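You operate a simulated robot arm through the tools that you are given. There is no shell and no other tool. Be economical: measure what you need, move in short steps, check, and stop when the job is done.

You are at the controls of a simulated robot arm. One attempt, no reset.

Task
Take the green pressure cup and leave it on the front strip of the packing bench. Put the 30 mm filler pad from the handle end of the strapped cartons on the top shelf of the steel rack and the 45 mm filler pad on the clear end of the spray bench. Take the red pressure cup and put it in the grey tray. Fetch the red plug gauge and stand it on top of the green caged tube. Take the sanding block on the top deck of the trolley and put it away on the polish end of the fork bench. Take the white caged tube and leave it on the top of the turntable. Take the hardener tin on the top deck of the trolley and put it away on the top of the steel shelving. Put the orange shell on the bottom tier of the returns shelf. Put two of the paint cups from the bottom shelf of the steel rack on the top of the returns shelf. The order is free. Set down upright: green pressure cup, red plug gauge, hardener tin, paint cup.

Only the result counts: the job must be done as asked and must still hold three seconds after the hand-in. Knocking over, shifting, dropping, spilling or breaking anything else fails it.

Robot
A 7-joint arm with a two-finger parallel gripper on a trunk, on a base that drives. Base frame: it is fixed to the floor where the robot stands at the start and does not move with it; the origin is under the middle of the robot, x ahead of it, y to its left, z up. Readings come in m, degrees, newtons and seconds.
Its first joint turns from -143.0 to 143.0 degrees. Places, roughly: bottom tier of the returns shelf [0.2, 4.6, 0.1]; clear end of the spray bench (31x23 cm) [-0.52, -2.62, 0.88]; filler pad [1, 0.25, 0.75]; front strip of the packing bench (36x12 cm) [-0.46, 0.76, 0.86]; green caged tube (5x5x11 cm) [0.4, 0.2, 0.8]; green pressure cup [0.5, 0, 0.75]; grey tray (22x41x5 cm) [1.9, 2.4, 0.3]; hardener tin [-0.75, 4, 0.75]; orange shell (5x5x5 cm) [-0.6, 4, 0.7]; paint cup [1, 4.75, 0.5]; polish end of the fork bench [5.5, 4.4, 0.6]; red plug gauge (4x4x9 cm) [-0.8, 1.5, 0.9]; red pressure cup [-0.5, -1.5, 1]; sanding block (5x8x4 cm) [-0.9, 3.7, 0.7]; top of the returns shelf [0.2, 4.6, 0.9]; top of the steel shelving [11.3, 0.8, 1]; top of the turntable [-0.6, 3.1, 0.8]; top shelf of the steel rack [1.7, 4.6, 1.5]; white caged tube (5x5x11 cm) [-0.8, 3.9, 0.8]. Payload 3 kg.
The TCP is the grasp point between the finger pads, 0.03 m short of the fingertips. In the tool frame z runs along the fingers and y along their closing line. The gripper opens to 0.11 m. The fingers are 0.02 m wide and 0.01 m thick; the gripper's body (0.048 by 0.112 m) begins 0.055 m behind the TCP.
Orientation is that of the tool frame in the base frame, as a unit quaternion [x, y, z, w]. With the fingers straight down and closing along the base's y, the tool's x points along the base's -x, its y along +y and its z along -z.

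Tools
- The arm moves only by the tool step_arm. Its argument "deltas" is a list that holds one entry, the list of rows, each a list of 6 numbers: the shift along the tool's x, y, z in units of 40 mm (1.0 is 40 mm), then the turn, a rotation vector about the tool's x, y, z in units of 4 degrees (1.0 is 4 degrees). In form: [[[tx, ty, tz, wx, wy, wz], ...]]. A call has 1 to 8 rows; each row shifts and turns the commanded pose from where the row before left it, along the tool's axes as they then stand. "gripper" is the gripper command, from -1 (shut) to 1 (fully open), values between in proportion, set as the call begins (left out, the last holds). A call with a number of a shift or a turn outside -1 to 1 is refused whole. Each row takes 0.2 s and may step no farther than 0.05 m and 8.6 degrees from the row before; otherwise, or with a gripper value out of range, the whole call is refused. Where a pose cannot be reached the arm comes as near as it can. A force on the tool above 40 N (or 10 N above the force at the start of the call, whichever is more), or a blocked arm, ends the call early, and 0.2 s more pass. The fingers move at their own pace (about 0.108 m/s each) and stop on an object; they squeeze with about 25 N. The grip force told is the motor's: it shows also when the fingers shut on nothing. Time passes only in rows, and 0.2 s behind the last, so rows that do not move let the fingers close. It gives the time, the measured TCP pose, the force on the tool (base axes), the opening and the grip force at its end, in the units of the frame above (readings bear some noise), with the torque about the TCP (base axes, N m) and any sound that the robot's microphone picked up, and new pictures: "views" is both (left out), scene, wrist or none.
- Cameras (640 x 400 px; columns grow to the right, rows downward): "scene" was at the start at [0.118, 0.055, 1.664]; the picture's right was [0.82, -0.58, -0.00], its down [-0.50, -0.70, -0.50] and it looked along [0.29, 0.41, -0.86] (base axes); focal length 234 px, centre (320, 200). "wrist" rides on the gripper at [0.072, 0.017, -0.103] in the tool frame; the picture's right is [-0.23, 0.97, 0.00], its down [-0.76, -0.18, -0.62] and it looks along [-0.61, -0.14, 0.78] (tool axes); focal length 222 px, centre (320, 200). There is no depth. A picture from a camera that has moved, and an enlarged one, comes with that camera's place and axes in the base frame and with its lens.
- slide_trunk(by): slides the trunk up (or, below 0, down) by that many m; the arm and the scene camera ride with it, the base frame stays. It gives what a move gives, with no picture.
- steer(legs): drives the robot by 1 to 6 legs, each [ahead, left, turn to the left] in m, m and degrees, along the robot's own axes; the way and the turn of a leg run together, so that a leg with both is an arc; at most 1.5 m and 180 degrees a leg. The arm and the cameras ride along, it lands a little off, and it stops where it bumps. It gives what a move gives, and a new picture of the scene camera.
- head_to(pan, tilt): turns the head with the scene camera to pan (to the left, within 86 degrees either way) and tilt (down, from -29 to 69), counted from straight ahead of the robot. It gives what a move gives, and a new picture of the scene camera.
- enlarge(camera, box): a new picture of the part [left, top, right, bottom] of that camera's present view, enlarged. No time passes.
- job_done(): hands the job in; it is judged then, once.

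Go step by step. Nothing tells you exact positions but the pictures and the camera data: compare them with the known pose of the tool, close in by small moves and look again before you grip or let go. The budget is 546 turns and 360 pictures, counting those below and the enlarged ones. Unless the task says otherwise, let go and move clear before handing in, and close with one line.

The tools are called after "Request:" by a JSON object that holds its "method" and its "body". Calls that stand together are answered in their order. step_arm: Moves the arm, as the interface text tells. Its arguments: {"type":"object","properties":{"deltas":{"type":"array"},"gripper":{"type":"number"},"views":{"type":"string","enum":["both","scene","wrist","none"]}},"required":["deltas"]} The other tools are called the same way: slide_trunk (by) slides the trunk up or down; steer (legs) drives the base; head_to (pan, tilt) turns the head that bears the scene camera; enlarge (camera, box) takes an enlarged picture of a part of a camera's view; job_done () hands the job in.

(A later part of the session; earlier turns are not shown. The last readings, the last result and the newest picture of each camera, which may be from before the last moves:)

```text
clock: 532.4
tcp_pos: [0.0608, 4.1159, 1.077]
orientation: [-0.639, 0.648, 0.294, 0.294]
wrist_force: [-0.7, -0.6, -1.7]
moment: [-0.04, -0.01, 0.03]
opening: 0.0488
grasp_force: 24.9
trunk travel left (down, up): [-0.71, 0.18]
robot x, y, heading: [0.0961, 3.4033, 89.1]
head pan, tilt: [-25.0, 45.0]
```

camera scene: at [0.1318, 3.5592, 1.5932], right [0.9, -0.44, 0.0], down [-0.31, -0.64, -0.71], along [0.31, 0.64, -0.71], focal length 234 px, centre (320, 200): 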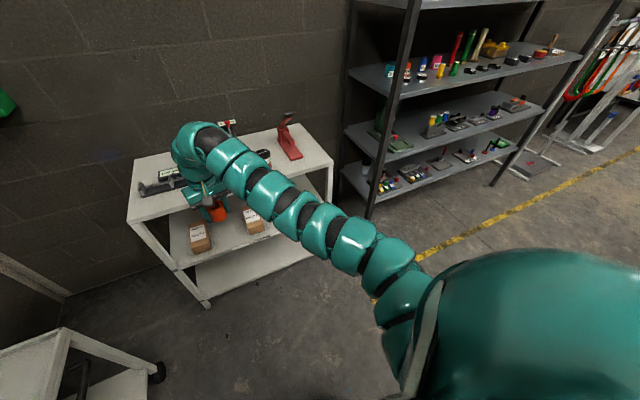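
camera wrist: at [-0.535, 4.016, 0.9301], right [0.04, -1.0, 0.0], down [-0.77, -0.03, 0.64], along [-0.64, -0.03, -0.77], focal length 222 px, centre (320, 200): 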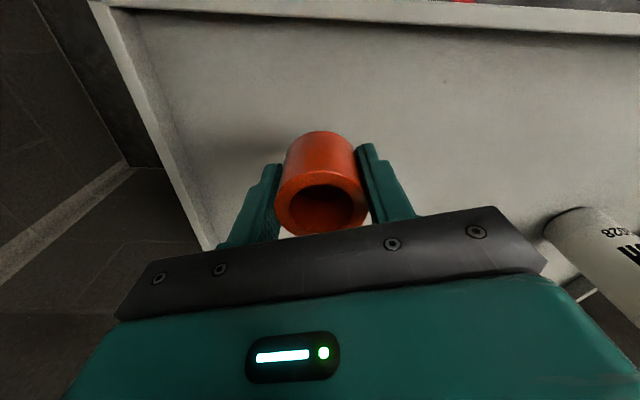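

A 33° tilt is better, so the shell settles upright on its base. Adjusting and lowering.

Request:
{"method": "step_arm", "body": {"deltas": [[[0, 0, 0, 0, 1, 0], [0, 0, 0, 0, 1, 0], [0, 0, 0, 0, 1, 0], [0, 0, 0, 0, 1, 0]]], "views": "none"}}

Request:
{"method": "steer", "body": {"legs": [[-0.1, -0.05, 0.7]]}}

Request:
{"method": "slide_trunk", "body": {"by": -0.4}}

Request:
{"method": "slide_trunk", "body": {"by": -0.31}}

Request:
{"method": "head_to", "body": {"pan": 0, "tilt": 30}}

```text
clock: 533.4
tcp_pos: [0.0607, 4.117, 1.0776]
orientation: [-0.673, 0.683, 0.202, 0.2]
wrist_force: [0.2, 0.2, -2.7]
moment: [-0.01, 0.0, 0.01]
opening: 0.0484
grasp_force: 24.5
trunk travel left (down, up): [-0.71, 0.18]
robot x, y, heading: [0.0936, 3.4058, 89.0]
head pan, tilt: [-25.0, 45.0]
```

```text
clock: 534.6
tcp_pos: [0.1029, 4.0151, 1.0788]
orientation: [-0.676, 0.679, 0.203, 0.2]
wrist_force: [-0.7, 0.4, -2.1]
moment: [0.0, 0.01, 0.01]
opening: 0.0485
grasp_force: 24.7
trunk travel left (down, up): [-0.71, 0.18]
robot x, y, heading: [0.15, 3.3066, 89.7]
head pan, tilt: [-25.0, 45.0]
camera scene: at [0.1802, 3.4584, 1.5933], right [0.9, -0.43, 0.0], down [-0.3, -0.64, -0.71], along [0.3, 0.64, -0.71], focal length 234 px, centre (320, 200)
```

scene: 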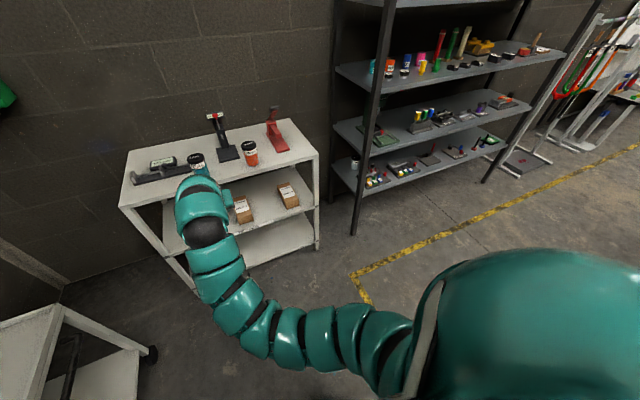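

```text
clock: 538.4
tcp_pos: [0.103, 4.018, 0.6784]
orientation: [-0.677, 0.679, 0.204, 0.198]
wrist_force: [-0.6, -0.4, -1.7]
moment: [0.01, 0.02, 0.0]
opening: 0.0486
grasp_force: 25.1
trunk travel left (down, up): [-0.31, 0.58]
robot x, y, heading: [0.1466, 3.3074, 90.1]
head pan, tilt: [-25.0, 45.0]
```

```text
clock: 541.5
tcp_pos: [0.1032, 4.0166, 0.3681]
orientation: [-0.677, 0.679, 0.203, 0.199]
wrist_force: [0.2, 0.5, -2.6]
moment: [-0.04, -0.03, 0.01]
opening: 0.0488
grasp_force: 25.0
trunk travel left (down, up): [0.0, 0.89]
robot x, y, heading: [0.1436, 3.3097, 89.8]
head pan, tilt: [-25.0, 45.0]
```

```text
clock: 542.4
tcp_pos: [0.1022, 4.0167, 0.368]
orientation: [-0.677, 0.679, 0.203, 0.2]
wrist_force: [0.4, 1.0, -2.3]
moment: [-0.04, 0.0, 0.0]
opening: 0.0487
grasp_force: 25.0
trunk travel left (down, up): [0.0, 0.89]
robot x, y, heading: [0.144, 3.3075, 90.1]
head pan, tilt: [0.0, 30.0]
camera scene: at [0.1451, 3.4769, 0.9057], right [1.0, 0.0, 0.0], down [0.0, -0.5, -0.87], along [0.0, 0.87, -0.5], focal length 234 px, centre (320, 200)
```

scene: 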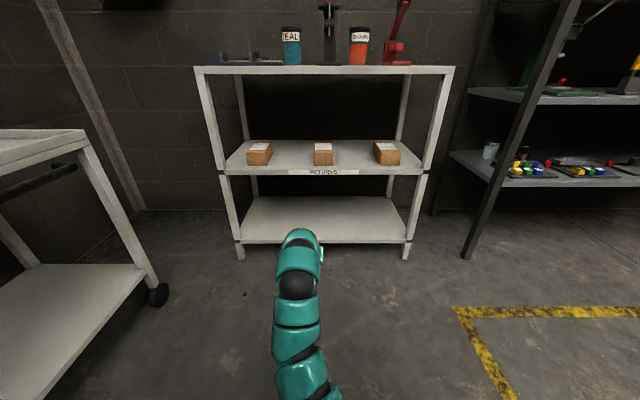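

Bottom tier is at about z 0.14. Lowering the tool in front of it.

Request:
{"method": "step_arm", "body": {"deltas": [[[0.38, 0, 0.59, 0, 0, 0], [0.38, 0, 0.59, 0, 0, 0], [0.38, 0, 0.59, 0, 0, 0], [0.38, 0, 0.59, 0, 0, 0], [0.3, 0, 0.46, 0, 0, 0]]]}}

```text
clock: 543.6
tcp_pos: [0.1065, 4.0248, 0.2385]
orientation: [-0.673, 0.681, 0.204, 0.204]
wrist_force: [-0.3, 0.5, -2.5]
moment: [-0.04, -0.02, 0.0]
opening: 0.0487
grasp_force: 24.6
trunk travel left (down, up): [0.0, 0.89]
robot x, y, heading: [0.1447, 3.3058, 89.9]
head pan, tilt: [0.0, 30.0]
camera scene: at [0.1439, 3.4822, 0.9078], right [1.0, 0.0, 0.0], down [0.0, -0.51, -0.86], along [0.0, 0.86, -0.51], focal length 234 px, centre (320, 200)
camera wrist: at [0.0899, 3.909, 0.2859], right [-0.97, 0.2, 0.13], down [0.18, 0.29, 0.94], along [0.15, 0.94, -0.32], focal length 222 px, centre (320, 200)
```

scene: 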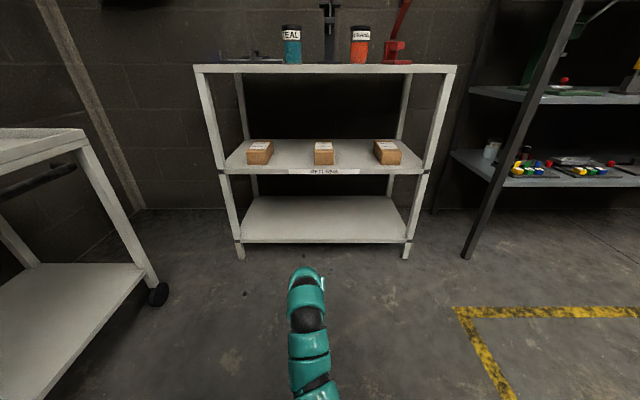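
wrist: 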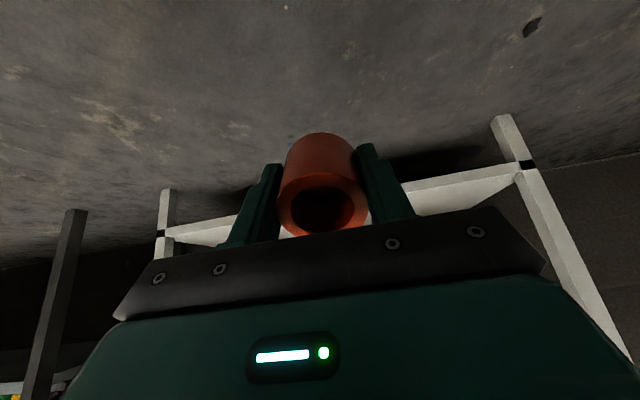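

The robot pitched a hair; the low elbow is likely touching the floor. I'll raise the shoulder and bring the tool down from above instead.

Request:
{"method": "slide_trunk", "body": {"by": 0.15}}

Request:
{"method": "step_arm", "body": {"deltas": [[[0.38, 0, 0.59, 0, 0, 0], [0.38, 0, 0.59, 0, 0, 0], [0.38, 0, 0.59, 0, 0, 0], [0.38, 0, 0.59, 0, 0, 0], [0.38, 0, 0.59, 0, 0, 0]]], "views": "scene"}}

```text
clock: 545.4
tcp_pos: [0.1028, 4.0182, 0.3819]
orientation: [-0.677, 0.679, 0.202, 0.199]
wrist_force: [-0.2, -0.9, -2.4]
moment: [-0.02, -0.03, 0.0]
opening: 0.0487
grasp_force: 25.1
trunk travel left (down, up): [-0.15, 0.74]
robot x, y, heading: [0.146, 3.303, 89.7]
head pan, tilt: [0.0, 30.0]
```

```text
clock: 546.6
tcp_pos: [0.1034, 4.0194, 0.2426]
orientation: [-0.677, 0.679, 0.203, 0.199]
wrist_force: [-0.4, -0.3, -2.2]
moment: [-0.03, -0.01, -0.03]
opening: 0.0488
grasp_force: 25.4
trunk travel left (down, up): [-0.15, 0.74]
robot x, y, heading: [0.1431, 3.3078, 90.0]
head pan, tilt: [0.0, 30.0]
camera scene: at [0.145, 3.4769, 1.0558], right [1.0, 0.0, 0.0], down [0.0, -0.5, -0.87], along [0.0, 0.87, -0.5], focal length 234 px, centre (320, 200)
```

scene: 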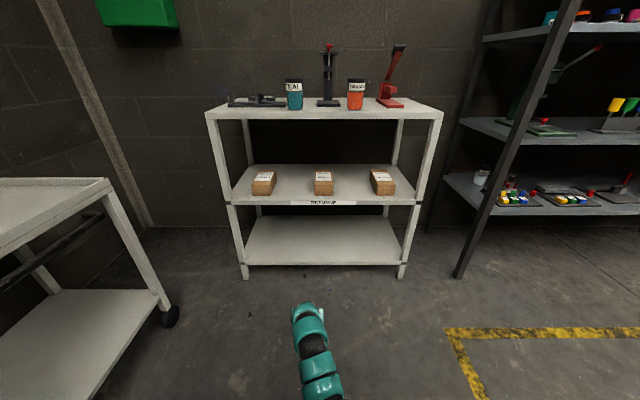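

Level now. Lowering to 0.19 and driving in just past the front edge.

Request:
{"method": "step_arm", "body": {"deltas": [[[0.38, 0, 0.59, 0, 0, 0], [0.27, 0, 0.42, 0, 0, 0]]], "views": "none"}}

Request:
{"method": "steer", "body": {"legs": [[0.3, 0, 0]]}}

Request:
{"method": "enlarge", "body": {"camera": "wrist", "box": [0, 0, 640, 400]}}

```text
clock: 547.2
tcp_pos: [0.1026, 4.0192, 0.194]
orientation: [-0.676, 0.679, 0.203, 0.201]
wrist_force: [-0.5, -0.2, -2.2]
moment: [-0.05, 0.03, -0.01]
opening: 0.0486
grasp_force: 24.8
trunk travel left (down, up): [-0.15, 0.74]
robot x, y, heading: [0.149, 3.3049, 89.9]
head pan, tilt: [0.0, 30.0]
```

```text
clock: 549.2
tcp_pos: [0.1064, 4.3171, 0.1946]
orientation: [-0.676, 0.68, 0.203, 0.199]
wrist_force: [0.5, 0.1, -2.4]
moment: [-0.03, -0.03, 0.0]
opening: 0.0486
grasp_force: 25.0
trunk travel left (down, up): [-0.15, 0.74]
robot x, y, heading: [0.1473, 3.6021, 89.5]
head pan, tilt: [0.0, 30.0]
camera scene: at [0.1473, 3.7739, 1.0558], right [1.0, -0.01, 0.0], down [0.0, -0.5, -0.87], along [0.01, 0.87, -0.5], focal length 234 px, centre (320, 200)
```

scene: 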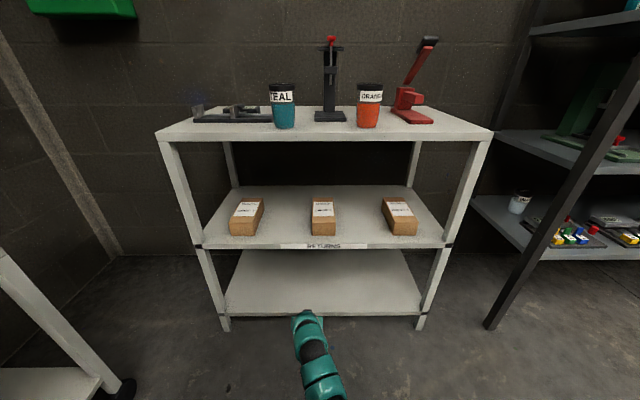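

```text
1.00 times, centred on (320, 200) of wrist (not enlarged: the box is as wide or as high as the picture)
camera zoom: at [0.0893, 4.2004, 0.2423], right [-0.97, 0.2, 0.13], down [0.18, 0.3, 0.94], along [0.15, 0.93, -0.32], focal length 222 px, centre (320, 200)
```

zoom: 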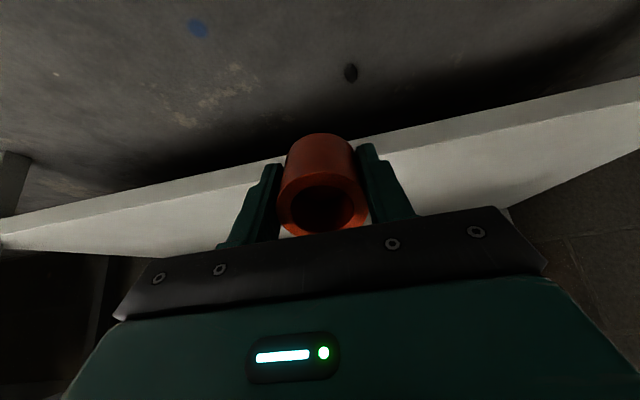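

Request:
{"method": "step_arm", "body": {"deltas": [[[-0.36, 0, -0.56, 0, 0, 0]]], "views": "none"}}

Request:
{"method": "steer", "body": {"legs": [[0.14, 0, 0]]}}

Request:
{"method": "enlarge", "body": {"camera": "wrist", "box": [0, 0, 640, 400]}}

```text
clock: 549.6
tcp_pos: [0.1069, 4.3162, 0.2199]
orientation: [-0.676, 0.68, 0.202, 0.199]
wrist_force: [0.8, -0.8, -2.3]
moment: [-0.03, -0.02, 0.01]
opening: 0.0486
grasp_force: 24.7
trunk travel left (down, up): [-0.15, 0.74]
robot x, y, heading: [0.147, 3.6035, 89.7]
head pan, tilt: [0.0, 30.0]
```

```text
clock: 550.9
tcp_pos: [0.1067, 4.4585, 0.2213]
orientation: [-0.676, 0.68, 0.203, 0.2]
wrist_force: [0.7, 0.2, -1.6]
moment: [-0.06, -0.01, 0.01]
opening: 0.0484
grasp_force: 25.5
trunk travel left (down, up): [-0.15, 0.74]
robot x, y, heading: [0.1505, 3.7461, 89.6]
head pan, tilt: [0.0, 30.0]
camera scene: at [0.1478, 3.9153, 1.0558], right [1.0, -0.01, 0.0], down [0.0, -0.5, -0.87], along [0.0, 0.87, -0.5], focal length 234 px, centre (320, 200)
```

scene: 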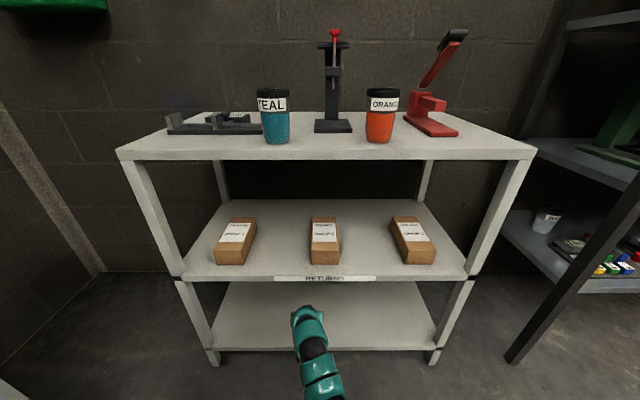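

```text
1.00 times, centred on (320, 200) of wrist (not enlarged: the box is as wide or as high as the picture)
camera zoom: at [0.0894, 4.3417, 0.2686], right [-0.97, 0.19, 0.13], down [0.18, 0.3, 0.94], along [0.14, 0.93, -0.32], focal length 222 px, centre (320, 200)
```

zoom: 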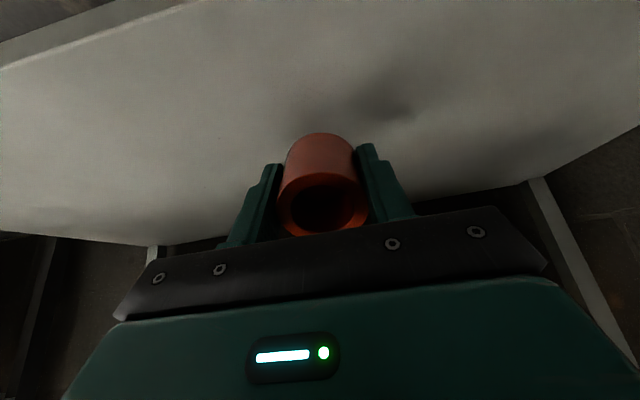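

Inside. Lowering to contact.

Request:
{"method": "step_arm", "body": {"deltas": [[[0.14, 0, 0.21, 0, 0, 0], [0.07, 0, 0.105, 0, 0, 0]]], "views": "none"}}

Request:
{"method": "step_arm", "body": {"deltas": [[[0.07, 0, 0.105, 0, 0, 0]]], "views": "none"}}

Request:
{"method": "step_arm", "body": {"deltas": [[[0.07, 0, 0.105, 0, 0, 0]]], "views": "none"}}

Request:
{"method": "step_arm", "body": {"deltas": [[[0.07, 0, 0.105, 0, 0, 0]]], "views": "none"}}

```text
clock: 551.5
tcp_pos: [0.1059, 4.4587, 0.2069]
orientation: [-0.677, 0.679, 0.203, 0.199]
wrist_force: [-0.5, 0.1, -2.3]
moment: [-0.04, 0.01, -0.01]
opening: 0.0487
grasp_force: 25.2
trunk travel left (down, up): [-0.15, 0.74]
robot x, y, heading: [0.1487, 3.746, 89.7]
head pan, tilt: [0.0, 30.0]
```

```text
clock: 551.9
tcp_pos: [0.1063, 4.4582, 0.201]
orientation: [-0.676, 0.68, 0.203, 0.2]
wrist_force: [0.5, -0.6, -2.8]
moment: [-0.05, 0.0, -0.03]
opening: 0.0486
grasp_force: 25.3
trunk travel left (down, up): [-0.15, 0.74]
robot x, y, heading: [0.1473, 3.7425, 89.6]
head pan, tilt: [0.0, 30.0]
```

```text
clock: 552.3
tcp_pos: [0.1058, 4.4577, 0.1957]
orientation: [-0.676, 0.679, 0.202, 0.2]
wrist_force: [0.3, 0.3, -2.3]
moment: [-0.03, 0.0, 0.0]
opening: 0.0487
grasp_force: 25.0
trunk travel left (down, up): [-0.15, 0.74]
robot x, y, heading: [0.148, 3.7467, 89.8]
head pan, tilt: [0.0, 30.0]
```

```text
clock: 552.7
tcp_pos: [0.1061, 4.4572, 0.1911]
orientation: [-0.676, 0.68, 0.201, 0.199]
wrist_force: [-0.4, 0.3, -1.3]
moment: [-0.03, 0.01, 0.01]
opening: 0.0487
grasp_force: 25.0
trunk travel left (down, up): [-0.15, 0.74]
robot x, y, heading: [0.1503, 3.7413, 89.6]
head pan, tilt: [0.0, 30.0]
```

Request:
{"method": "step_arm", "body": {"deltas": [[[0.05, 0, 0.08, 0, 0, 0]]], "views": "none"}}

Request:
{"method": "step_arm", "body": {"deltas": [[[0.05, 0, 0.08, 0, 0, 0]]], "views": "none"}}

Request:
{"method": "step_arm", "body": {"deltas": [[[0.05, 0, 0.08, 0, 0, 0]]], "views": "wrist"}}

```text
clock: 553.1
tcp_pos: [0.1065, 4.4582, 0.1876]
orientation: [-0.677, 0.679, 0.203, 0.199]
wrist_force: [-0.5, -0.8, -2.7]
moment: [-0.02, 0.0, 0.04]
opening: 0.0487
grasp_force: 25.3
trunk travel left (down, up): [-0.15, 0.74]
robot x, y, heading: [0.148, 3.7417, 89.7]
head pan, tilt: [0.0, 30.0]
```

```text
clock: 553.5
tcp_pos: [0.1071, 4.4575, 0.1832]
orientation: [-0.676, 0.68, 0.202, 0.199]
wrist_force: [-0.1, 0.6, -2.6]
moment: [-0.04, 0.0, -0.02]
opening: 0.0488
grasp_force: 24.4
trunk travel left (down, up): [-0.15, 0.74]
robot x, y, heading: [0.1476, 3.7466, 89.8]
head pan, tilt: [0.0, 30.0]
```

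```text
clock: 553.9
tcp_pos: [0.1064, 4.4575, 0.1803]
orientation: [-0.676, 0.68, 0.202, 0.2]
wrist_force: [-0.6, 0.0, -2.7]
moment: [-0.01, -0.02, -0.01]
opening: 0.0484
grasp_force: 25.2
trunk travel left (down, up): [-0.15, 0.74]
robot x, y, heading: [0.147, 3.7427, 89.5]
head pan, tilt: [0.0, 30.0]
camera wrist: at [0.089, 4.3416, 0.2274], right [-0.97, 0.19, 0.13], down [0.18, 0.3, 0.94], along [0.14, 0.93, -0.32], focal length 222 px, centre (320, 200)
```

wrist: 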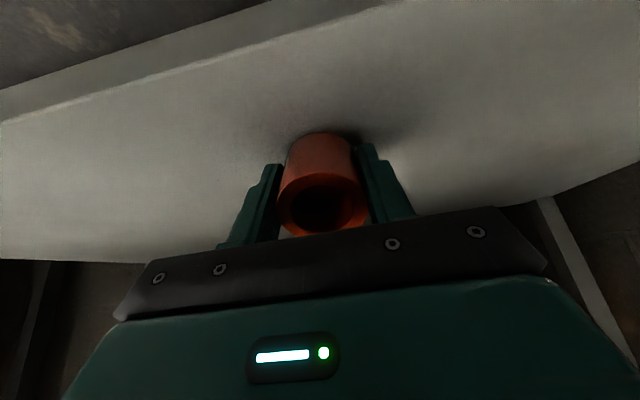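

Request:
{"method": "step_arm", "body": {"deltas": [[[0.05, 0, 0.08, 0, 0, 0]]], "views": "none"}}

Request:
{"method": "step_arm", "body": {"deltas": [[[0.05, 0, 0.08, 0, 0, 0]]], "views": "none"}}

Request:
{"method": "step_arm", "body": {"deltas": [[[0.05, 0, 0.08, 0, 0, 0]]], "views": "none"}}

```text
clock: 554.3
tcp_pos: [0.1051, 4.4585, 0.1782]
orientation: [-0.676, 0.679, 0.205, 0.201]
wrist_force: [-0.1, -1.6, 4.5]
moment: [-0.11, 0.03, 0.0]
opening: 0.0486
grasp_force: 24.9
trunk travel left (down, up): [-0.15, 0.74]
robot x, y, heading: [0.1483, 3.7408, 89.7]
head pan, tilt: [0.0, 30.0]
```

```text
clock: 554.7
tcp_pos: [0.1052, 4.4591, 0.1753]
orientation: [-0.675, 0.679, 0.206, 0.201]
wrist_force: [2.0, 1.1, 15.7]
moment: [0.05, -0.05, -0.02]
opening: 0.0488
grasp_force: 25.3
trunk travel left (down, up): [-0.15, 0.74]
robot x, y, heading: [0.1452, 3.7476, 89.8]
head pan, tilt: [0.0, 30.0]
```

```text
clock: 555.1
tcp_pos: [0.1069, 4.4593, 0.1704]
orientation: [-0.675, 0.68, 0.203, 0.201]
wrist_force: [1.0, 6.4, 16.8]
moment: [0.25, -0.18, -0.02]
opening: 0.0489
grasp_force: 25.0
trunk travel left (down, up): [-0.15, 0.74]
robot x, y, heading: [0.1483, 3.7449, 89.6]
head pan, tilt: [0.0, 30.0]
```

Request:
{"method": "step_arm", "body": {"deltas": [[[-0.04, 0, -0.06, 0, 0, 0], [0, 0, 0, 0, 0, 0]]], "views": "none"}}

Request:
{"method": "step_arm", "body": {"deltas": [[[0, 0, 0, 0, 0, 0], [0, 0, 0, 0, 0, 0], [0, 0, 0, 0, 0, 0]]], "gripper": 0.5, "views": "wrist"}}

```text
clock: 555.7
tcp_pos: [0.1066, 4.4562, 0.1717]
orientation: [-0.677, 0.679, 0.202, 0.199]
wrist_force: [1.1, 3.7, 7.8]
moment: [0.12, -0.18, 0.08]
opening: 0.0488
grasp_force: 25.3
trunk travel left (down, up): [-0.15, 0.74]
robot x, y, heading: [0.1468, 3.7417, 89.8]
head pan, tilt: [0.0, 30.0]
```

```text
clock: 556.5
tcp_pos: [0.1078, 4.4573, 0.171]
orientation: [-0.676, 0.679, 0.203, 0.2]
wrist_force: [-3.8, -8.6, 9.2]
moment: [-0.12, -0.3, -0.28]
opening: 0.081
grasp_force: 0.0
trunk travel left (down, up): [-0.15, 0.74]
robot x, y, heading: [0.1484, 3.7449, 89.7]
head pan, tilt: [0.0, 30.0]
camera wrist: at [0.0897, 4.3408, 0.2183], right [-0.97, 0.19, 0.13], down [0.18, 0.3, 0.94], along [0.14, 0.93, -0.32], focal length 222 px, centre (320, 200)
```

wrist: 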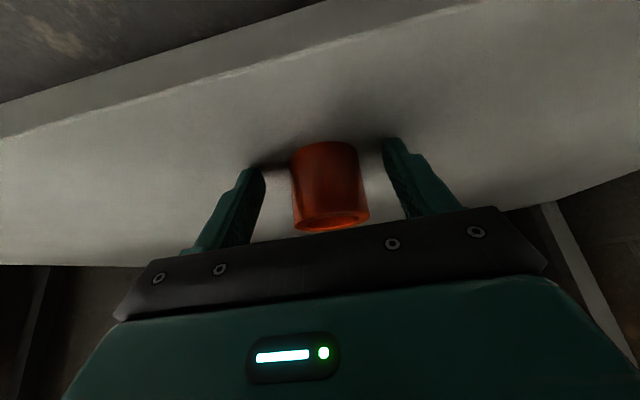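

The shell stands upright on the tier. Withdrawing.

Request:
{"method": "step_arm", "body": {"deltas": [[[0, 0, -0.3, 0, 0, 0], [0, 0, -0.6, 0, 0, 0], [0, 0, -0.6, 0, 0, 0]]], "views": "none"}}

Request:
{"method": "steer", "body": {"legs": [[-0.45, 0, 0]]}}

```text
clock: 557.3
tcp_pos: [0.106, 4.4247, 0.223]
orientation: [-0.676, 0.679, 0.203, 0.2]
wrist_force: [-0.2, 0.5, 0.5]
moment: [0.02, 0.0, -0.01]
opening: 0.0826
grasp_force: 0.1
trunk travel left (down, up): [-0.15, 0.74]
robot x, y, heading: [0.1425, 3.7459, 89.4]
head pan, tilt: [0.0, 30.0]
```

```text
clock: 560.0
tcp_pos: [0.103, 3.9706, 0.2205]
orientation: [-0.676, 0.679, 0.204, 0.2]
wrist_force: [0.4, -0.1, 0.3]
moment: [0.02, -0.04, -0.01]
opening: 0.0824
grasp_force: 0.2
trunk travel left (down, up): [-0.15, 0.74]
robot x, y, heading: [0.1431, 3.2905, 89.8]
head pan, tilt: [0.0, 30.0]
camera scene: at [0.1455, 3.4621, 1.0558], right [1.0, 0.0, 0.0], down [0.0, -0.5, -0.87], along [0.0, 0.87, -0.5], focal length 234 px, centre (320, 200)
```

scene: 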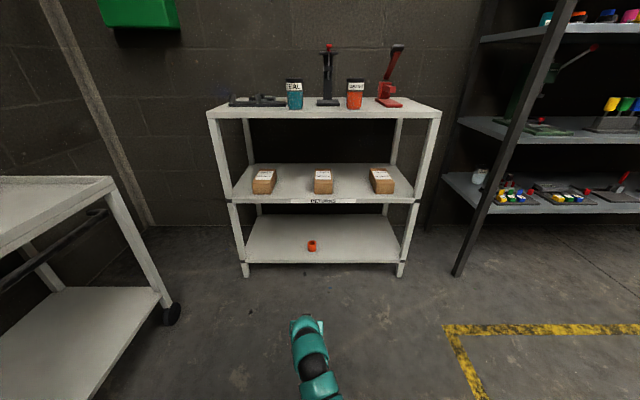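

Shell in place. Next the sanding block. Raising, straightening the tool and turning back to the trolley.

Request:
{"method": "slide_trunk", "body": {"by": 0.4}}

Request:
{"method": "slide_trunk", "body": {"by": 0.2}}

Request:
{"method": "step_arm", "body": {"deltas": [[[-0.6, 0, -0.5, 0, 0, 0], [-0.8, 0, -0.4, 0, 0, 0], [-0.8, 0, -0.3, 0, 0, 0], [-0.8, 0, 0, 0, 0, 0], [-0.6, 0, 0.3, 0, 0, 0], [0, 0, 0, 0, 1, 0], [0, 0, 0, 0, 1, 0], [0, 0, 0, 0, 1, 0]]], "gripper": 1, "views": "none"}}

Request:
{"method": "step_arm", "body": {"deltas": [[[0, 0, 0, 0, 1, 0], [0, 0, 0, 0, 1, 0], [0, 0, 0, 0, 1, 0], [0, 0, 0, 0, 1, 0], [0, 0, 0, 0, 1, 0], [0, 0, 0, 0, 0.3, 0]]], "views": "none"}}

```text
clock: 563.9
tcp_pos: [0.1038, 3.9711, 0.6214]
orientation: [-0.676, 0.679, 0.203, 0.2]
wrist_force: [0.4, -0.1, 1.1]
moment: [0.02, 0.0, 0.0]
opening: 0.0826
grasp_force: 0.1
trunk travel left (down, up): [-0.55, 0.34]
robot x, y, heading: [0.1441, 3.2935, 90.1]
head pan, tilt: [0.0, 30.0]
```

```text
clock: 566.0
tcp_pos: [0.1026, 3.9705, 0.8206]
orientation: [-0.676, 0.679, 0.203, 0.2]
wrist_force: [0.1, -0.2, -1.0]
moment: [0.02, 0.0, -0.01]
opening: 0.0825
grasp_force: 0.1
trunk travel left (down, up): [-0.75, 0.14]
robot x, y, heading: [0.147, 3.2909, 90.1]
head pan, tilt: [0.0, 30.0]
```

```text
clock: 567.9
tcp_pos: [0.1034, 4.072, 0.9307]
orientation: [-0.694, 0.697, 0.131, 0.128]
wrist_force: [-0.3, -0.9, -0.7]
moment: [-0.01, 0.01, 0.01]
opening: 0.1098
grasp_force: 0.0
trunk travel left (down, up): [-0.75, 0.14]
robot x, y, heading: [0.1468, 3.2967, 89.8]
head pan, tilt: [0.0, 30.0]
```

```text
clock: 569.2
tcp_pos: [0.1103, 4.0553, 0.9349]
orientation: [-0.706, 0.708, 0.008, 0.004]
wrist_force: [0.1, 0.4, 0.2]
moment: [0.01, -0.01, -0.02]
opening: 0.1099
grasp_force: 0.0
out of reach, approached as far as the arm can: row 4, 5
trunk travel left (down, up): [-0.75, 0.14]
robot x, y, heading: [0.1455, 3.292, 89.9]
head pan, tilt: [0.0, 30.0]
```

Request:
{"method": "step_arm", "body": {"deltas": [[[0, 0, -0.8, 0, 0, 0], [0, 0, -0.8, 0, 0, 0], [0, 0, -0.8, 0, 0, 0], [0, 0, -0.8, 0, 0, 0]]], "views": "none"}}

Request:
{"method": "slide_trunk", "body": {"by": 0.1}}

Request:
{"method": "steer", "body": {"legs": [[0, 0, 90], [0, -0.42, 0]]}}

Request:
{"method": "head_to", "body": {"pan": 0, "tilt": 50}}

```text
clock: 570.2
tcp_pos: [0.1134, 4.0547, 1.0617]
orientation: [-0.706, 0.708, 0.001, -0.003]
wrist_force: [-0.8, 0.5, -0.4]
moment: [0.0, 0.01, 0.02]
opening: 0.11
grasp_force: 0.0
trunk travel left (down, up): [-0.75, 0.14]
robot x, y, heading: [0.1481, 3.2943, 90.1]
head pan, tilt: [0.0, 30.0]
```

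```text
clock: 571.6
tcp_pos: [0.1134, 4.0545, 1.1616]
orientation: [-0.706, 0.708, 0.002, -0.003]
wrist_force: [-0.4, 0.3, 0.1]
moment: [0.02, -0.02, -0.02]
opening: 0.1103
grasp_force: 0.0
trunk travel left (down, up): [-0.85, 0.04]
robot x, y, heading: [0.1491, 3.2908, 89.8]
head pan, tilt: [0.0, 30.0]
```

```text
clock: 577.9
tcp_pos: [-0.6062, 3.696, 1.1605]
orientation: [1.0, -0.014, 0.001, 0.003]
wrist_force: [0.1, 1.2, 0.4]
moment: [-0.02, -0.03, -0.02]
opening: 0.1099
grasp_force: 0.1
trunk travel left (down, up): [-0.85, 0.04]
robot x, y, heading: [0.1589, 3.7095, 178.4]
head pan, tilt: [0.0, 30.0]
camera scene: at [-0.0134, 3.7154, 1.7558], right [0.03, 1.0, 0.0], down [0.5, -0.02, -0.87], along [-0.87, 0.03, -0.5], focal length 234 px, centre (320, 200)
```

scene: 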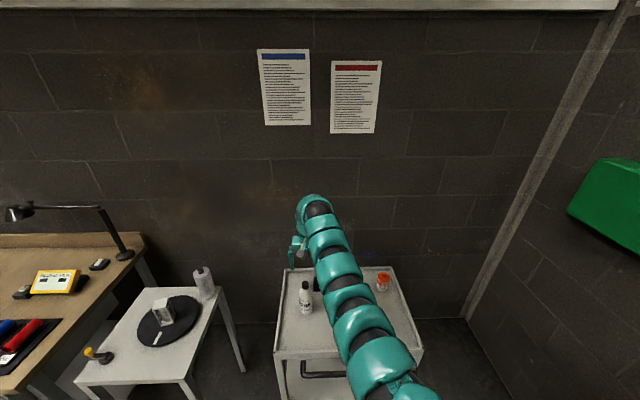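

```text
clock: 578.8
tcp_pos: [-0.6067, 3.6955, 1.1599]
orientation: [1.0, -0.013, 0.001, 0.003]
wrist_force: [-0.3, 0.5, 0.8]
moment: [0.0, 0.0, 0.05]
opening: 0.1097
grasp_force: 0.0
trunk travel left (down, up): [-0.85, 0.04]
robot x, y, heading: [0.1591, 3.7093, 178.2]
head pan, tilt: [0.0, 50.0]
camera scene: at [-0.0001, 3.7141, 1.7263], right [0.03, 1.0, 0.0], down [0.77, -0.02, -0.64], along [-0.64, 0.02, -0.77], focal length 234 px, centre (320, 200)
```

scene: 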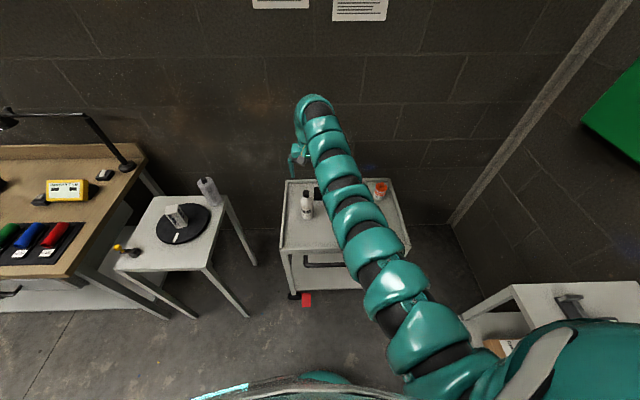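

Request:
{"method": "steer", "body": {"legs": [[0.24, -0.02, 1.5]]}}

Request:
{"method": "enlarge", "body": {"camera": "wrist", "box": [0, 0, 640, 400]}}

Request:
{"method": "enlarge", "body": {"camera": "scene", "box": [180, 140, 420, 290]}}

```text
clock: 580.5
tcp_pos: [-0.8478, 3.6982, 1.1606]
orientation: [1.0, 0.0, 0.001, 0.003]
wrist_force: [0.7, -0.5, -0.5]
moment: [0.02, -0.04, -0.02]
opening: 0.1098
grasp_force: 0.0
trunk travel left (down, up): [-0.85, 0.04]
robot x, y, heading: [-0.0829, 3.7335, 179.7]
head pan, tilt: [0.0, 50.0]
camera scene: at [-0.2416, 3.7335, 1.7261], right [0.0, 1.0, 0.0], down [0.77, 0.0, -0.64], along [-0.64, 0.0, -0.77], focal length 234 px, centre (320, 200)
```

scene: 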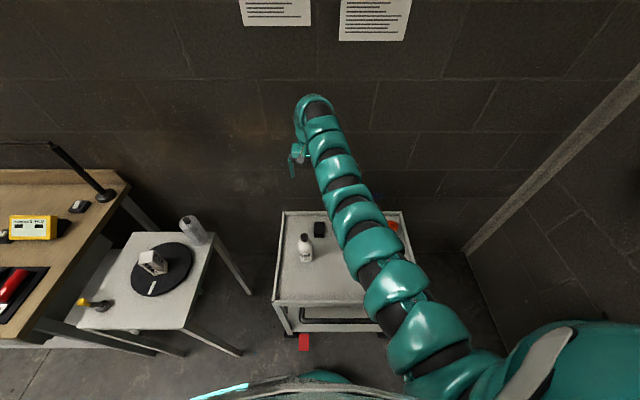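

```text
1.00 times, centred on (320, 200) of wrist (not enlarged: the box is as wide or as high as the picture)
camera zoom: at [-0.7746, 3.6823, 1.2647], right [-0.23, -0.97, 0.0], down [-0.76, 0.18, 0.62], along [-0.6, 0.14, -0.79], focal length 222 px, centre (320, 200)
```

zoom: 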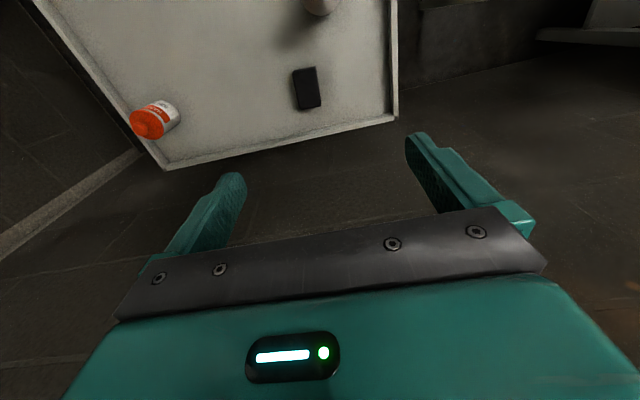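

```text
2.67 times, centred on (300, 215) of scene
camera zoom: at [-0.2416, 3.7335, 1.7261], right [0.0, 1.0, 0.0], down [0.77, 0.0, -0.64], along [-0.64, 0.0, -0.77], focal length 625 px, centre (373, 160)
```

zoom: 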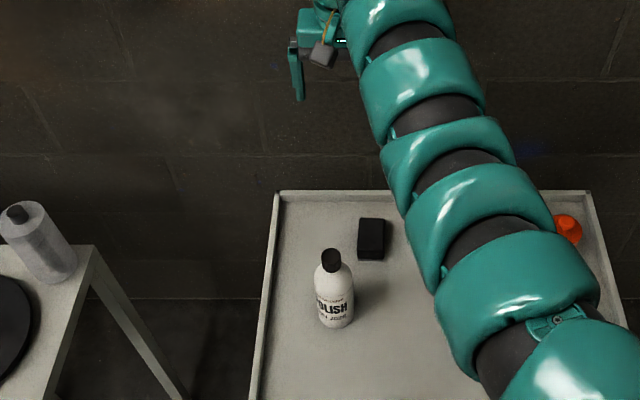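

Block at (-0.865, 3.733), long side along x; the bottle is near (-0.735, 3.67). I'll grip slightly behind the block's centre so the wrist camera clears the bottle.

Request:
{"method": "steer", "body": {"legs": [[0.035, -0.035, 0]]}}

Request:
{"method": "slide_trunk", "body": {"by": -0.25}}

Request:
{"method": "step_arm", "body": {"deltas": [[[0, 0, 0, 0, 0, 0]]], "gripper": 0.7}}

```text
clock: 581.5
tcp_pos: [-0.8828, 3.7333, 1.1594]
orientation: [1.0, 0.0, 0.003, 0.003]
wrist_force: [-0.1, 1.0, -0.5]
moment: [-0.05, -0.05, 0.02]
opening: 0.11
grasp_force: 0.1
trunk travel left (down, up): [-0.85, 0.04]
robot x, y, heading: [-0.1173, 3.771, -180.0]
head pan, tilt: [0.0, 50.0]
camera scene: at [-0.2779, 3.7704, 1.726], right [0.0, 1.0, 0.0], down [0.77, 0.0, -0.64], along [-0.64, 0.0, -0.77], focal length 234 px, centre (320, 200)
```

scene: 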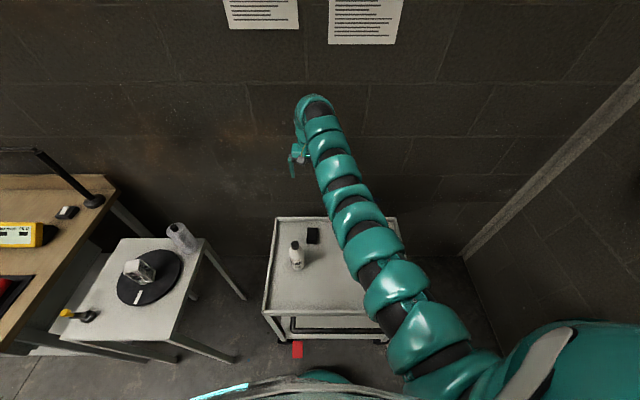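

```text
clock: 584.0
tcp_pos: [-0.8815, 3.7329, 0.9105]
orientation: [1.0, 0.001, 0.002, 0.002]
wrist_force: [-1.0, 1.0, 0.5]
moment: [0.01, 0.02, 0.01]
opening: 0.1101
grasp_force: 0.0
trunk travel left (down, up): [-0.6, 0.29]
robot x, y, heading: [-0.1172, 3.7682, -179.8]
head pan, tilt: [0.0, 50.0]
```

```text
clock: 584.4
tcp_pos: [-0.8807, 3.7327, 0.9106]
orientation: [1.0, 0.002, 0.002, 0.003]
wrist_force: [-1.1, -1.4, -0.3]
moment: [-0.02, 0.01, 0.01]
opening: 0.0935
grasp_force: 0.1
trunk travel left (down, up): [-0.6, 0.29]
robot x, y, heading: [-0.1188, 3.7716, -180.0]
head pan, tilt: [0.0, 50.0]
camera scene: at [-0.2755, 3.7683, 1.4763], right [0.0, 1.0, 0.0], down [0.77, 0.0, -0.64], along [-0.64, 0.0, -0.77], focal length 234 px, centre (320, 200)
camera wrist: at [-0.8089, 3.7169, 1.0151], right [-0.23, -0.97, 0.0], down [-0.76, 0.18, 0.62], along [-0.6, 0.14, -0.78], focal length 222 px, centre (320, 200)
```

scene: 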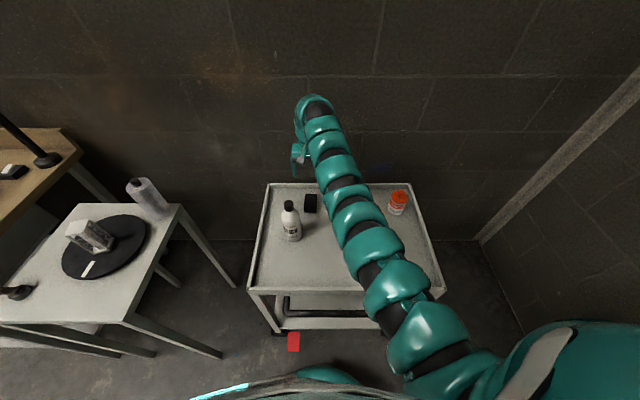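
wrist: 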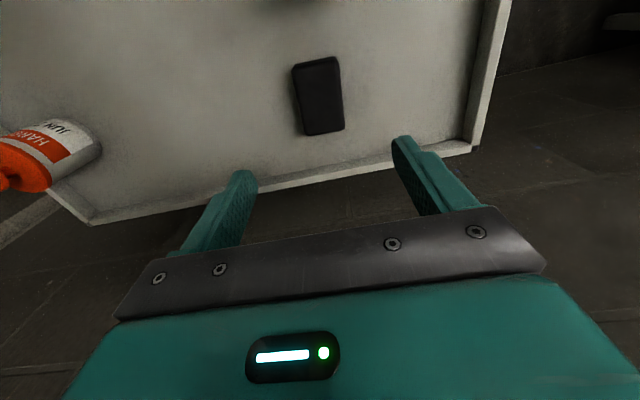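

Request:
{"method": "slide_trunk", "body": {"by": -0.11}}

Request:
{"method": "step_arm", "body": {"deltas": [[[0, 0.06, 0.5, 0, 0, 0], [0, 0, 0.3, 0, 0, 0], [0, 0, 0, 0, 0, 0]]], "views": "wrist"}}

```text
clock: 585.9
tcp_pos: [-0.8808, 3.7322, 0.8014]
orientation: [1.0, 0.001, 0.002, 0.003]
wrist_force: [0.8, 0.4, 0.2]
moment: [0.01, 0.04, -0.02]
opening: 0.0935
grasp_force: 0.0
trunk travel left (down, up): [-0.49, 0.4]
robot x, y, heading: [-0.1199, 3.7652, -180.2]
head pan, tilt: [0.0, 50.0]
```

```text
clock: 586.6
tcp_pos: [-0.882, 3.7301, 0.7682]
orientation: [1.0, 0.001, 0.001, 0.002]
wrist_force: [-0.3, 0.5, -0.6]
moment: [0.01, 0.03, 0.0]
opening: 0.0935
grasp_force: 0.0
trunk travel left (down, up): [-0.49, 0.4]
robot x, y, heading: [-0.1192, 3.7678, -180.1]
head pan, tilt: [0.0, 50.0]
camera wrist: at [-0.8095, 3.7148, 0.8728], right [-0.23, -0.97, 0.0], down [-0.76, 0.18, 0.62], along [-0.6, 0.14, -0.78], focal length 222 px, centre (320, 200)
```

wrist: 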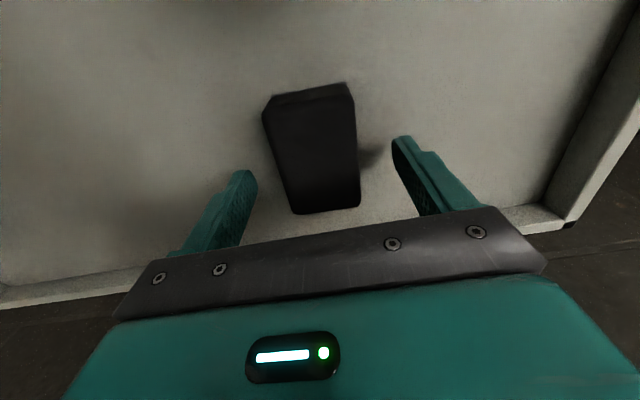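

Request:
{"method": "step_arm", "body": {"deltas": [[[0, 0, 0.22, 0, 0, 0], [0, 0, 0, 0, 0, 0]]], "views": "none"}}

Request:
{"method": "step_arm", "body": {"deltas": [[[0, 0, 0, 0, 0, 0], [0, 0, 0, 0, 0, 0], [0, 0, 0, 0, 0, 0]]], "gripper": -1, "views": "none"}}

Request:
{"method": "step_arm", "body": {"deltas": [[[0, 0, -0.1, 0, 0, 0], [0, 0, -0.2, 0, 0, 0], [0, 0, -0.3, 0, 0, 0], [0, 0, -0.3, 0, 0, 0], [0, 0, -0.3, 0, 0, 0], [0, 0, -0.3, 0, 0, 0], [0, 0, -0.3, 0, 0, 0], [0, 0, -0.2, 0, 0, 0]]], "views": "wrist"}}

```text
clock: 587.2
tcp_pos: [-0.8826, 3.7306, 0.7603]
orientation: [1.0, 0.001, 0.0, 0.003]
wrist_force: [-0.1, 0.1, -0.2]
moment: [0.0, 0.02, 0.02]
opening: 0.0936
grasp_force: 0.0
trunk travel left (down, up): [-0.49, 0.4]
robot x, y, heading: [-0.1184, 3.7649, -180.2]
head pan, tilt: [0.0, 50.0]
```

```text
clock: 588.0
tcp_pos: [-0.8821, 3.7298, 0.7599]
orientation: [1.0, 0.001, 0.002, 0.003]
wrist_force: [-0.5, -1.3, 0.7]
moment: [0.0, -0.01, -0.03]
opening: 0.0506
grasp_force: 24.9
trunk travel left (down, up): [-0.49, 0.4]
robot x, y, heading: [-0.1173, 3.7659, -180.1]
head pan, tilt: [0.0, 50.0]
```

```text
clock: 589.9
tcp_pos: [-0.8807, 3.7301, 0.8404]
orientation: [1.0, 0.001, 0.002, 0.002]
wrist_force: [-0.6, 0.7, -1.3]
moment: [0.0, 0.01, 0.02]
opening: 0.0503
grasp_force: 25.5
trunk travel left (down, up): [-0.49, 0.4]
robot x, y, heading: [-0.1172, 3.7696, -180.0]
head pan, tilt: [0.0, 50.0]
camera wrist: at [-0.809, 3.7153, 0.9442], right [-0.23, -0.97, 0.0], down [-0.76, 0.18, 0.62], along [-0.6, 0.14, -0.78], focal length 222 px, centre (320, 200)
```

wrist: 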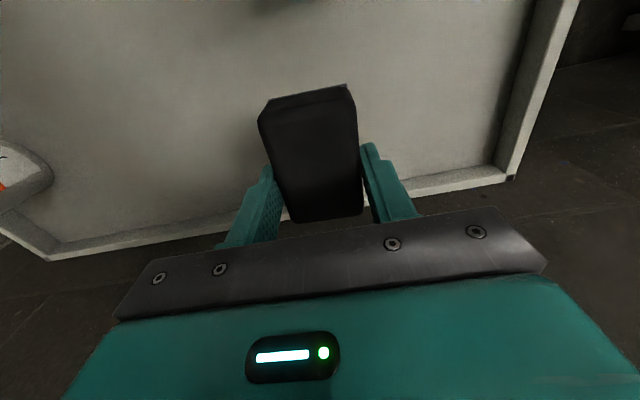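

Block held. Raising, backing away and heading east along the aisle toward the fork bench.

Request:
{"method": "slide_trunk", "body": {"by": 0.36}}

Request:
{"method": "steer", "body": {"legs": [[-0.35, 0, 0], [0, 0.35, 0], [0, 0, -90], [0, 0, -90]]}}

Request:
{"method": "head_to", "body": {"pan": 0, "tilt": 15}}

```text
clock: 593.4
tcp_pos: [-0.8808, 3.7311, 1.2001]
orientation: [1.0, 0.001, 0.002, 0.003]
wrist_force: [0.0, -0.2, -1.6]
moment: [0.0, -0.01, -0.02]
opening: 0.05
grasp_force: 25.5
trunk travel left (down, up): [-0.85, 0.04]
robot x, y, heading: [-0.1158, 3.768, -180.1]
head pan, tilt: [0.0, 50.0]
```

```text
clock: 605.1
tcp_pos: [0.9955, 3.4614, 1.2011]
orientation: [-0.007, 1.0, 0.002, -0.002]
wrist_force: [0.4, -0.8, -2.2]
moment: [0.01, -0.01, 0.01]
opening: 0.0496
grasp_force: 25.0
trunk travel left (down, up): [-0.85, 0.04]
robot x, y, heading: [0.2364, 3.4108, 0.6]
head pan, tilt: [0.0, 50.0]
camera scene: at [0.3891, 3.4163, 1.7263], right [0.01, -1.0, 0.0], down [-0.77, -0.01, -0.64], along [0.64, 0.01, -0.77], focal length 234 px, centre (320, 200)
```

scene: 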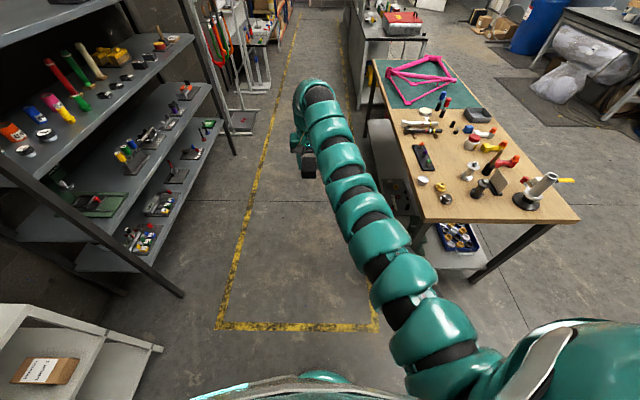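

```text
clock: 606.1
tcp_pos: [0.9962, 3.4608, 1.2]
orientation: [-0.007, 1.0, 0.003, -0.002]
wrist_force: [-0.7, 0.0, -1.7]
moment: [0.02, 0.02, -0.01]
opening: 0.0497
grasp_force: 24.5
trunk travel left (down, up): [-0.85, 0.04]
robot x, y, heading: [0.2351, 3.4133, 0.7]
head pan, tilt: [0.0, 15.0]
camera scene: at [0.4056, 3.4167, 1.7799], right [0.01, -1.0, 0.0], down [-0.26, 0.0, -0.97], along [0.97, 0.01, -0.26], focal length 234 px, centre (320, 200)
```

scene: 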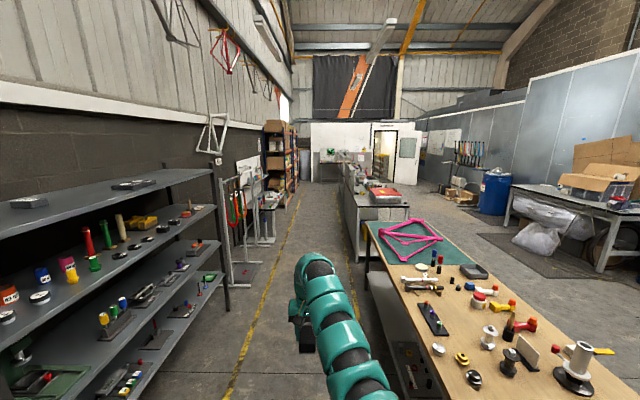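

Request:
{"method": "steer", "body": {"legs": [[0, 0.2, -0.7], [1.5, 0, 0], [1.3, 0, 0]]}}

Request:
{"method": "head_to", "body": {"pan": 35, "tilt": 25}}

```text
clock: 620.7
tcp_pos: [3.7542, 3.6277, 1.2003]
orientation: [0.009, 1.0, 0.003, -0.002]
wrist_force: [-0.6, -0.1, -0.4]
moment: [0.0, 0.0, 0.02]
opening: 0.0494
grasp_force: 24.7
trunk travel left (down, up): [-0.85, 0.04]
robot x, y, heading: [2.9913, 3.6046, -1.1]
head pan, tilt: [0.0, 15.0]
camera scene: at [3.163, 3.6018, 1.78], right [-0.02, -1.0, 0.0], down [-0.26, 0.01, -0.97], along [0.97, -0.02, -0.26], focal length 234 px, centre (320, 200)
```

scene: 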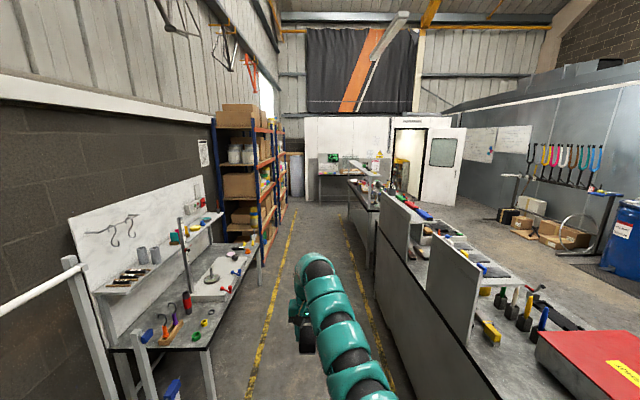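

```text
clock: 621.7
tcp_pos: [3.7541, 3.6275, 1.1998]
orientation: [0.009, 1.0, 0.003, -0.002]
wrist_force: [-0.6, -0.4, -1.9]
moment: [0.01, -0.03, -0.04]
opening: 0.0497
grasp_force: 24.9
trunk travel left (down, up): [-0.85, 0.04]
robot x, y, heading: [2.9919, 3.603, -1.2]
head pan, tilt: [35.0, 25.0]
camera scene: at [3.1459, 3.6549, 1.7638], right [0.56, -0.83, 0.0], down [-0.35, -0.24, -0.91], along [0.75, 0.5, -0.42], focal length 234 px, centre (320, 200)
```

scene: 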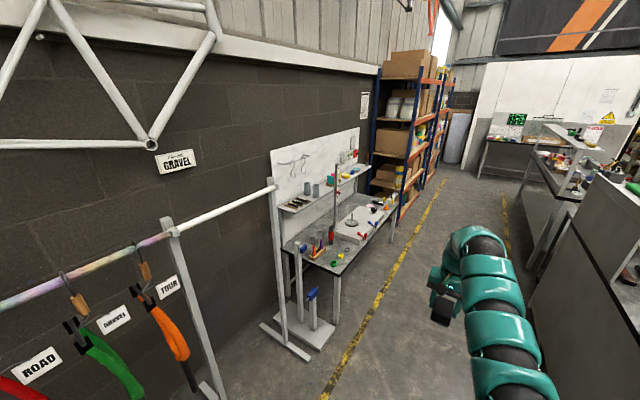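

The fork bench runs from x 4.25 to 5.6 with its front at y≈4.27. Driving up to its far (polish) end.

Request:
{"method": "steer", "body": {"legs": [[0, 0.08, 1.2], [1.2, 0, 0], [1.0, 0, 0]]}}

Request:
{"method": "head_to", "body": {"pan": 70, "tilt": 35}}

```text
clock: 633.2
tcp_pos: [5.9411, 3.7523, 1.1996]
orientation: [-0.007, 1.0, 0.002, -0.001]
wrist_force: [0.4, -0.1, -1.2]
moment: [-0.02, 0.0, 0.02]
opening: 0.0493
grasp_force: 25.1
trunk travel left (down, up): [-0.85, 0.04]
robot x, y, heading: [5.1757, 3.711, 0.5]
head pan, tilt: [35.0, 25.0]
camera scene: at [5.3314, 3.7625, 1.7637], right [0.58, -0.81, 0.0], down [-0.34, -0.25, -0.91], along [0.74, 0.53, -0.42], focal length 234 px, centre (320, 200)
```

scene: 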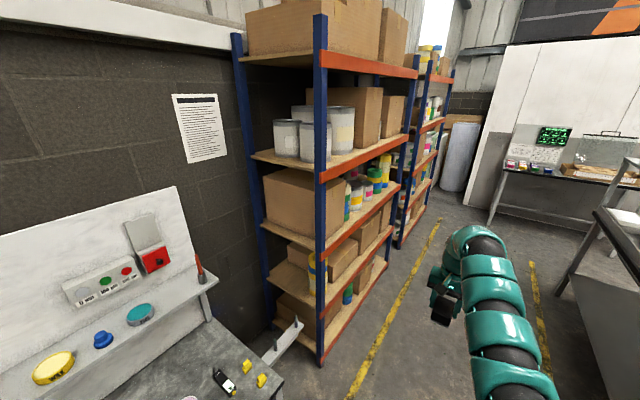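

```text
clock: 634.2
tcp_pos: [5.9402, 3.7523, 1.1998]
orientation: [-0.006, 1.0, 0.003, -0.001]
wrist_force: [0.8, -0.4, -1.8]
moment: [0.01, -0.02, 0.0]
opening: 0.0495
grasp_force: 24.8
trunk travel left (down, up): [-0.85, 0.04]
robot x, y, heading: [5.1748, 3.7054, 0.5]
head pan, tilt: [70.0, 35.0]
camera scene: at [5.2855, 3.7919, 1.748], right [0.94, -0.33, 0.0], down [-0.19, -0.54, -0.82], along [0.27, 0.77, -0.57], focal length 234 px, centre (320, 200)
```

scene: 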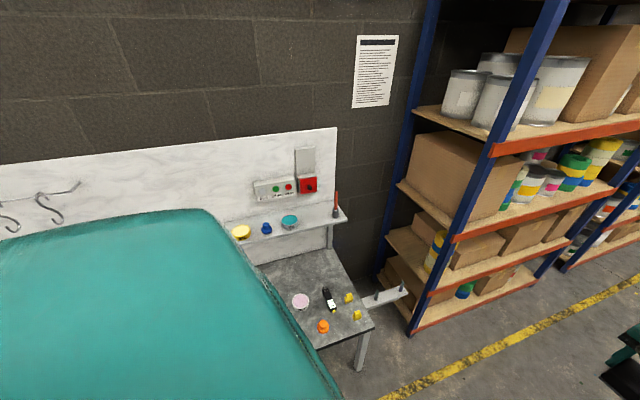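

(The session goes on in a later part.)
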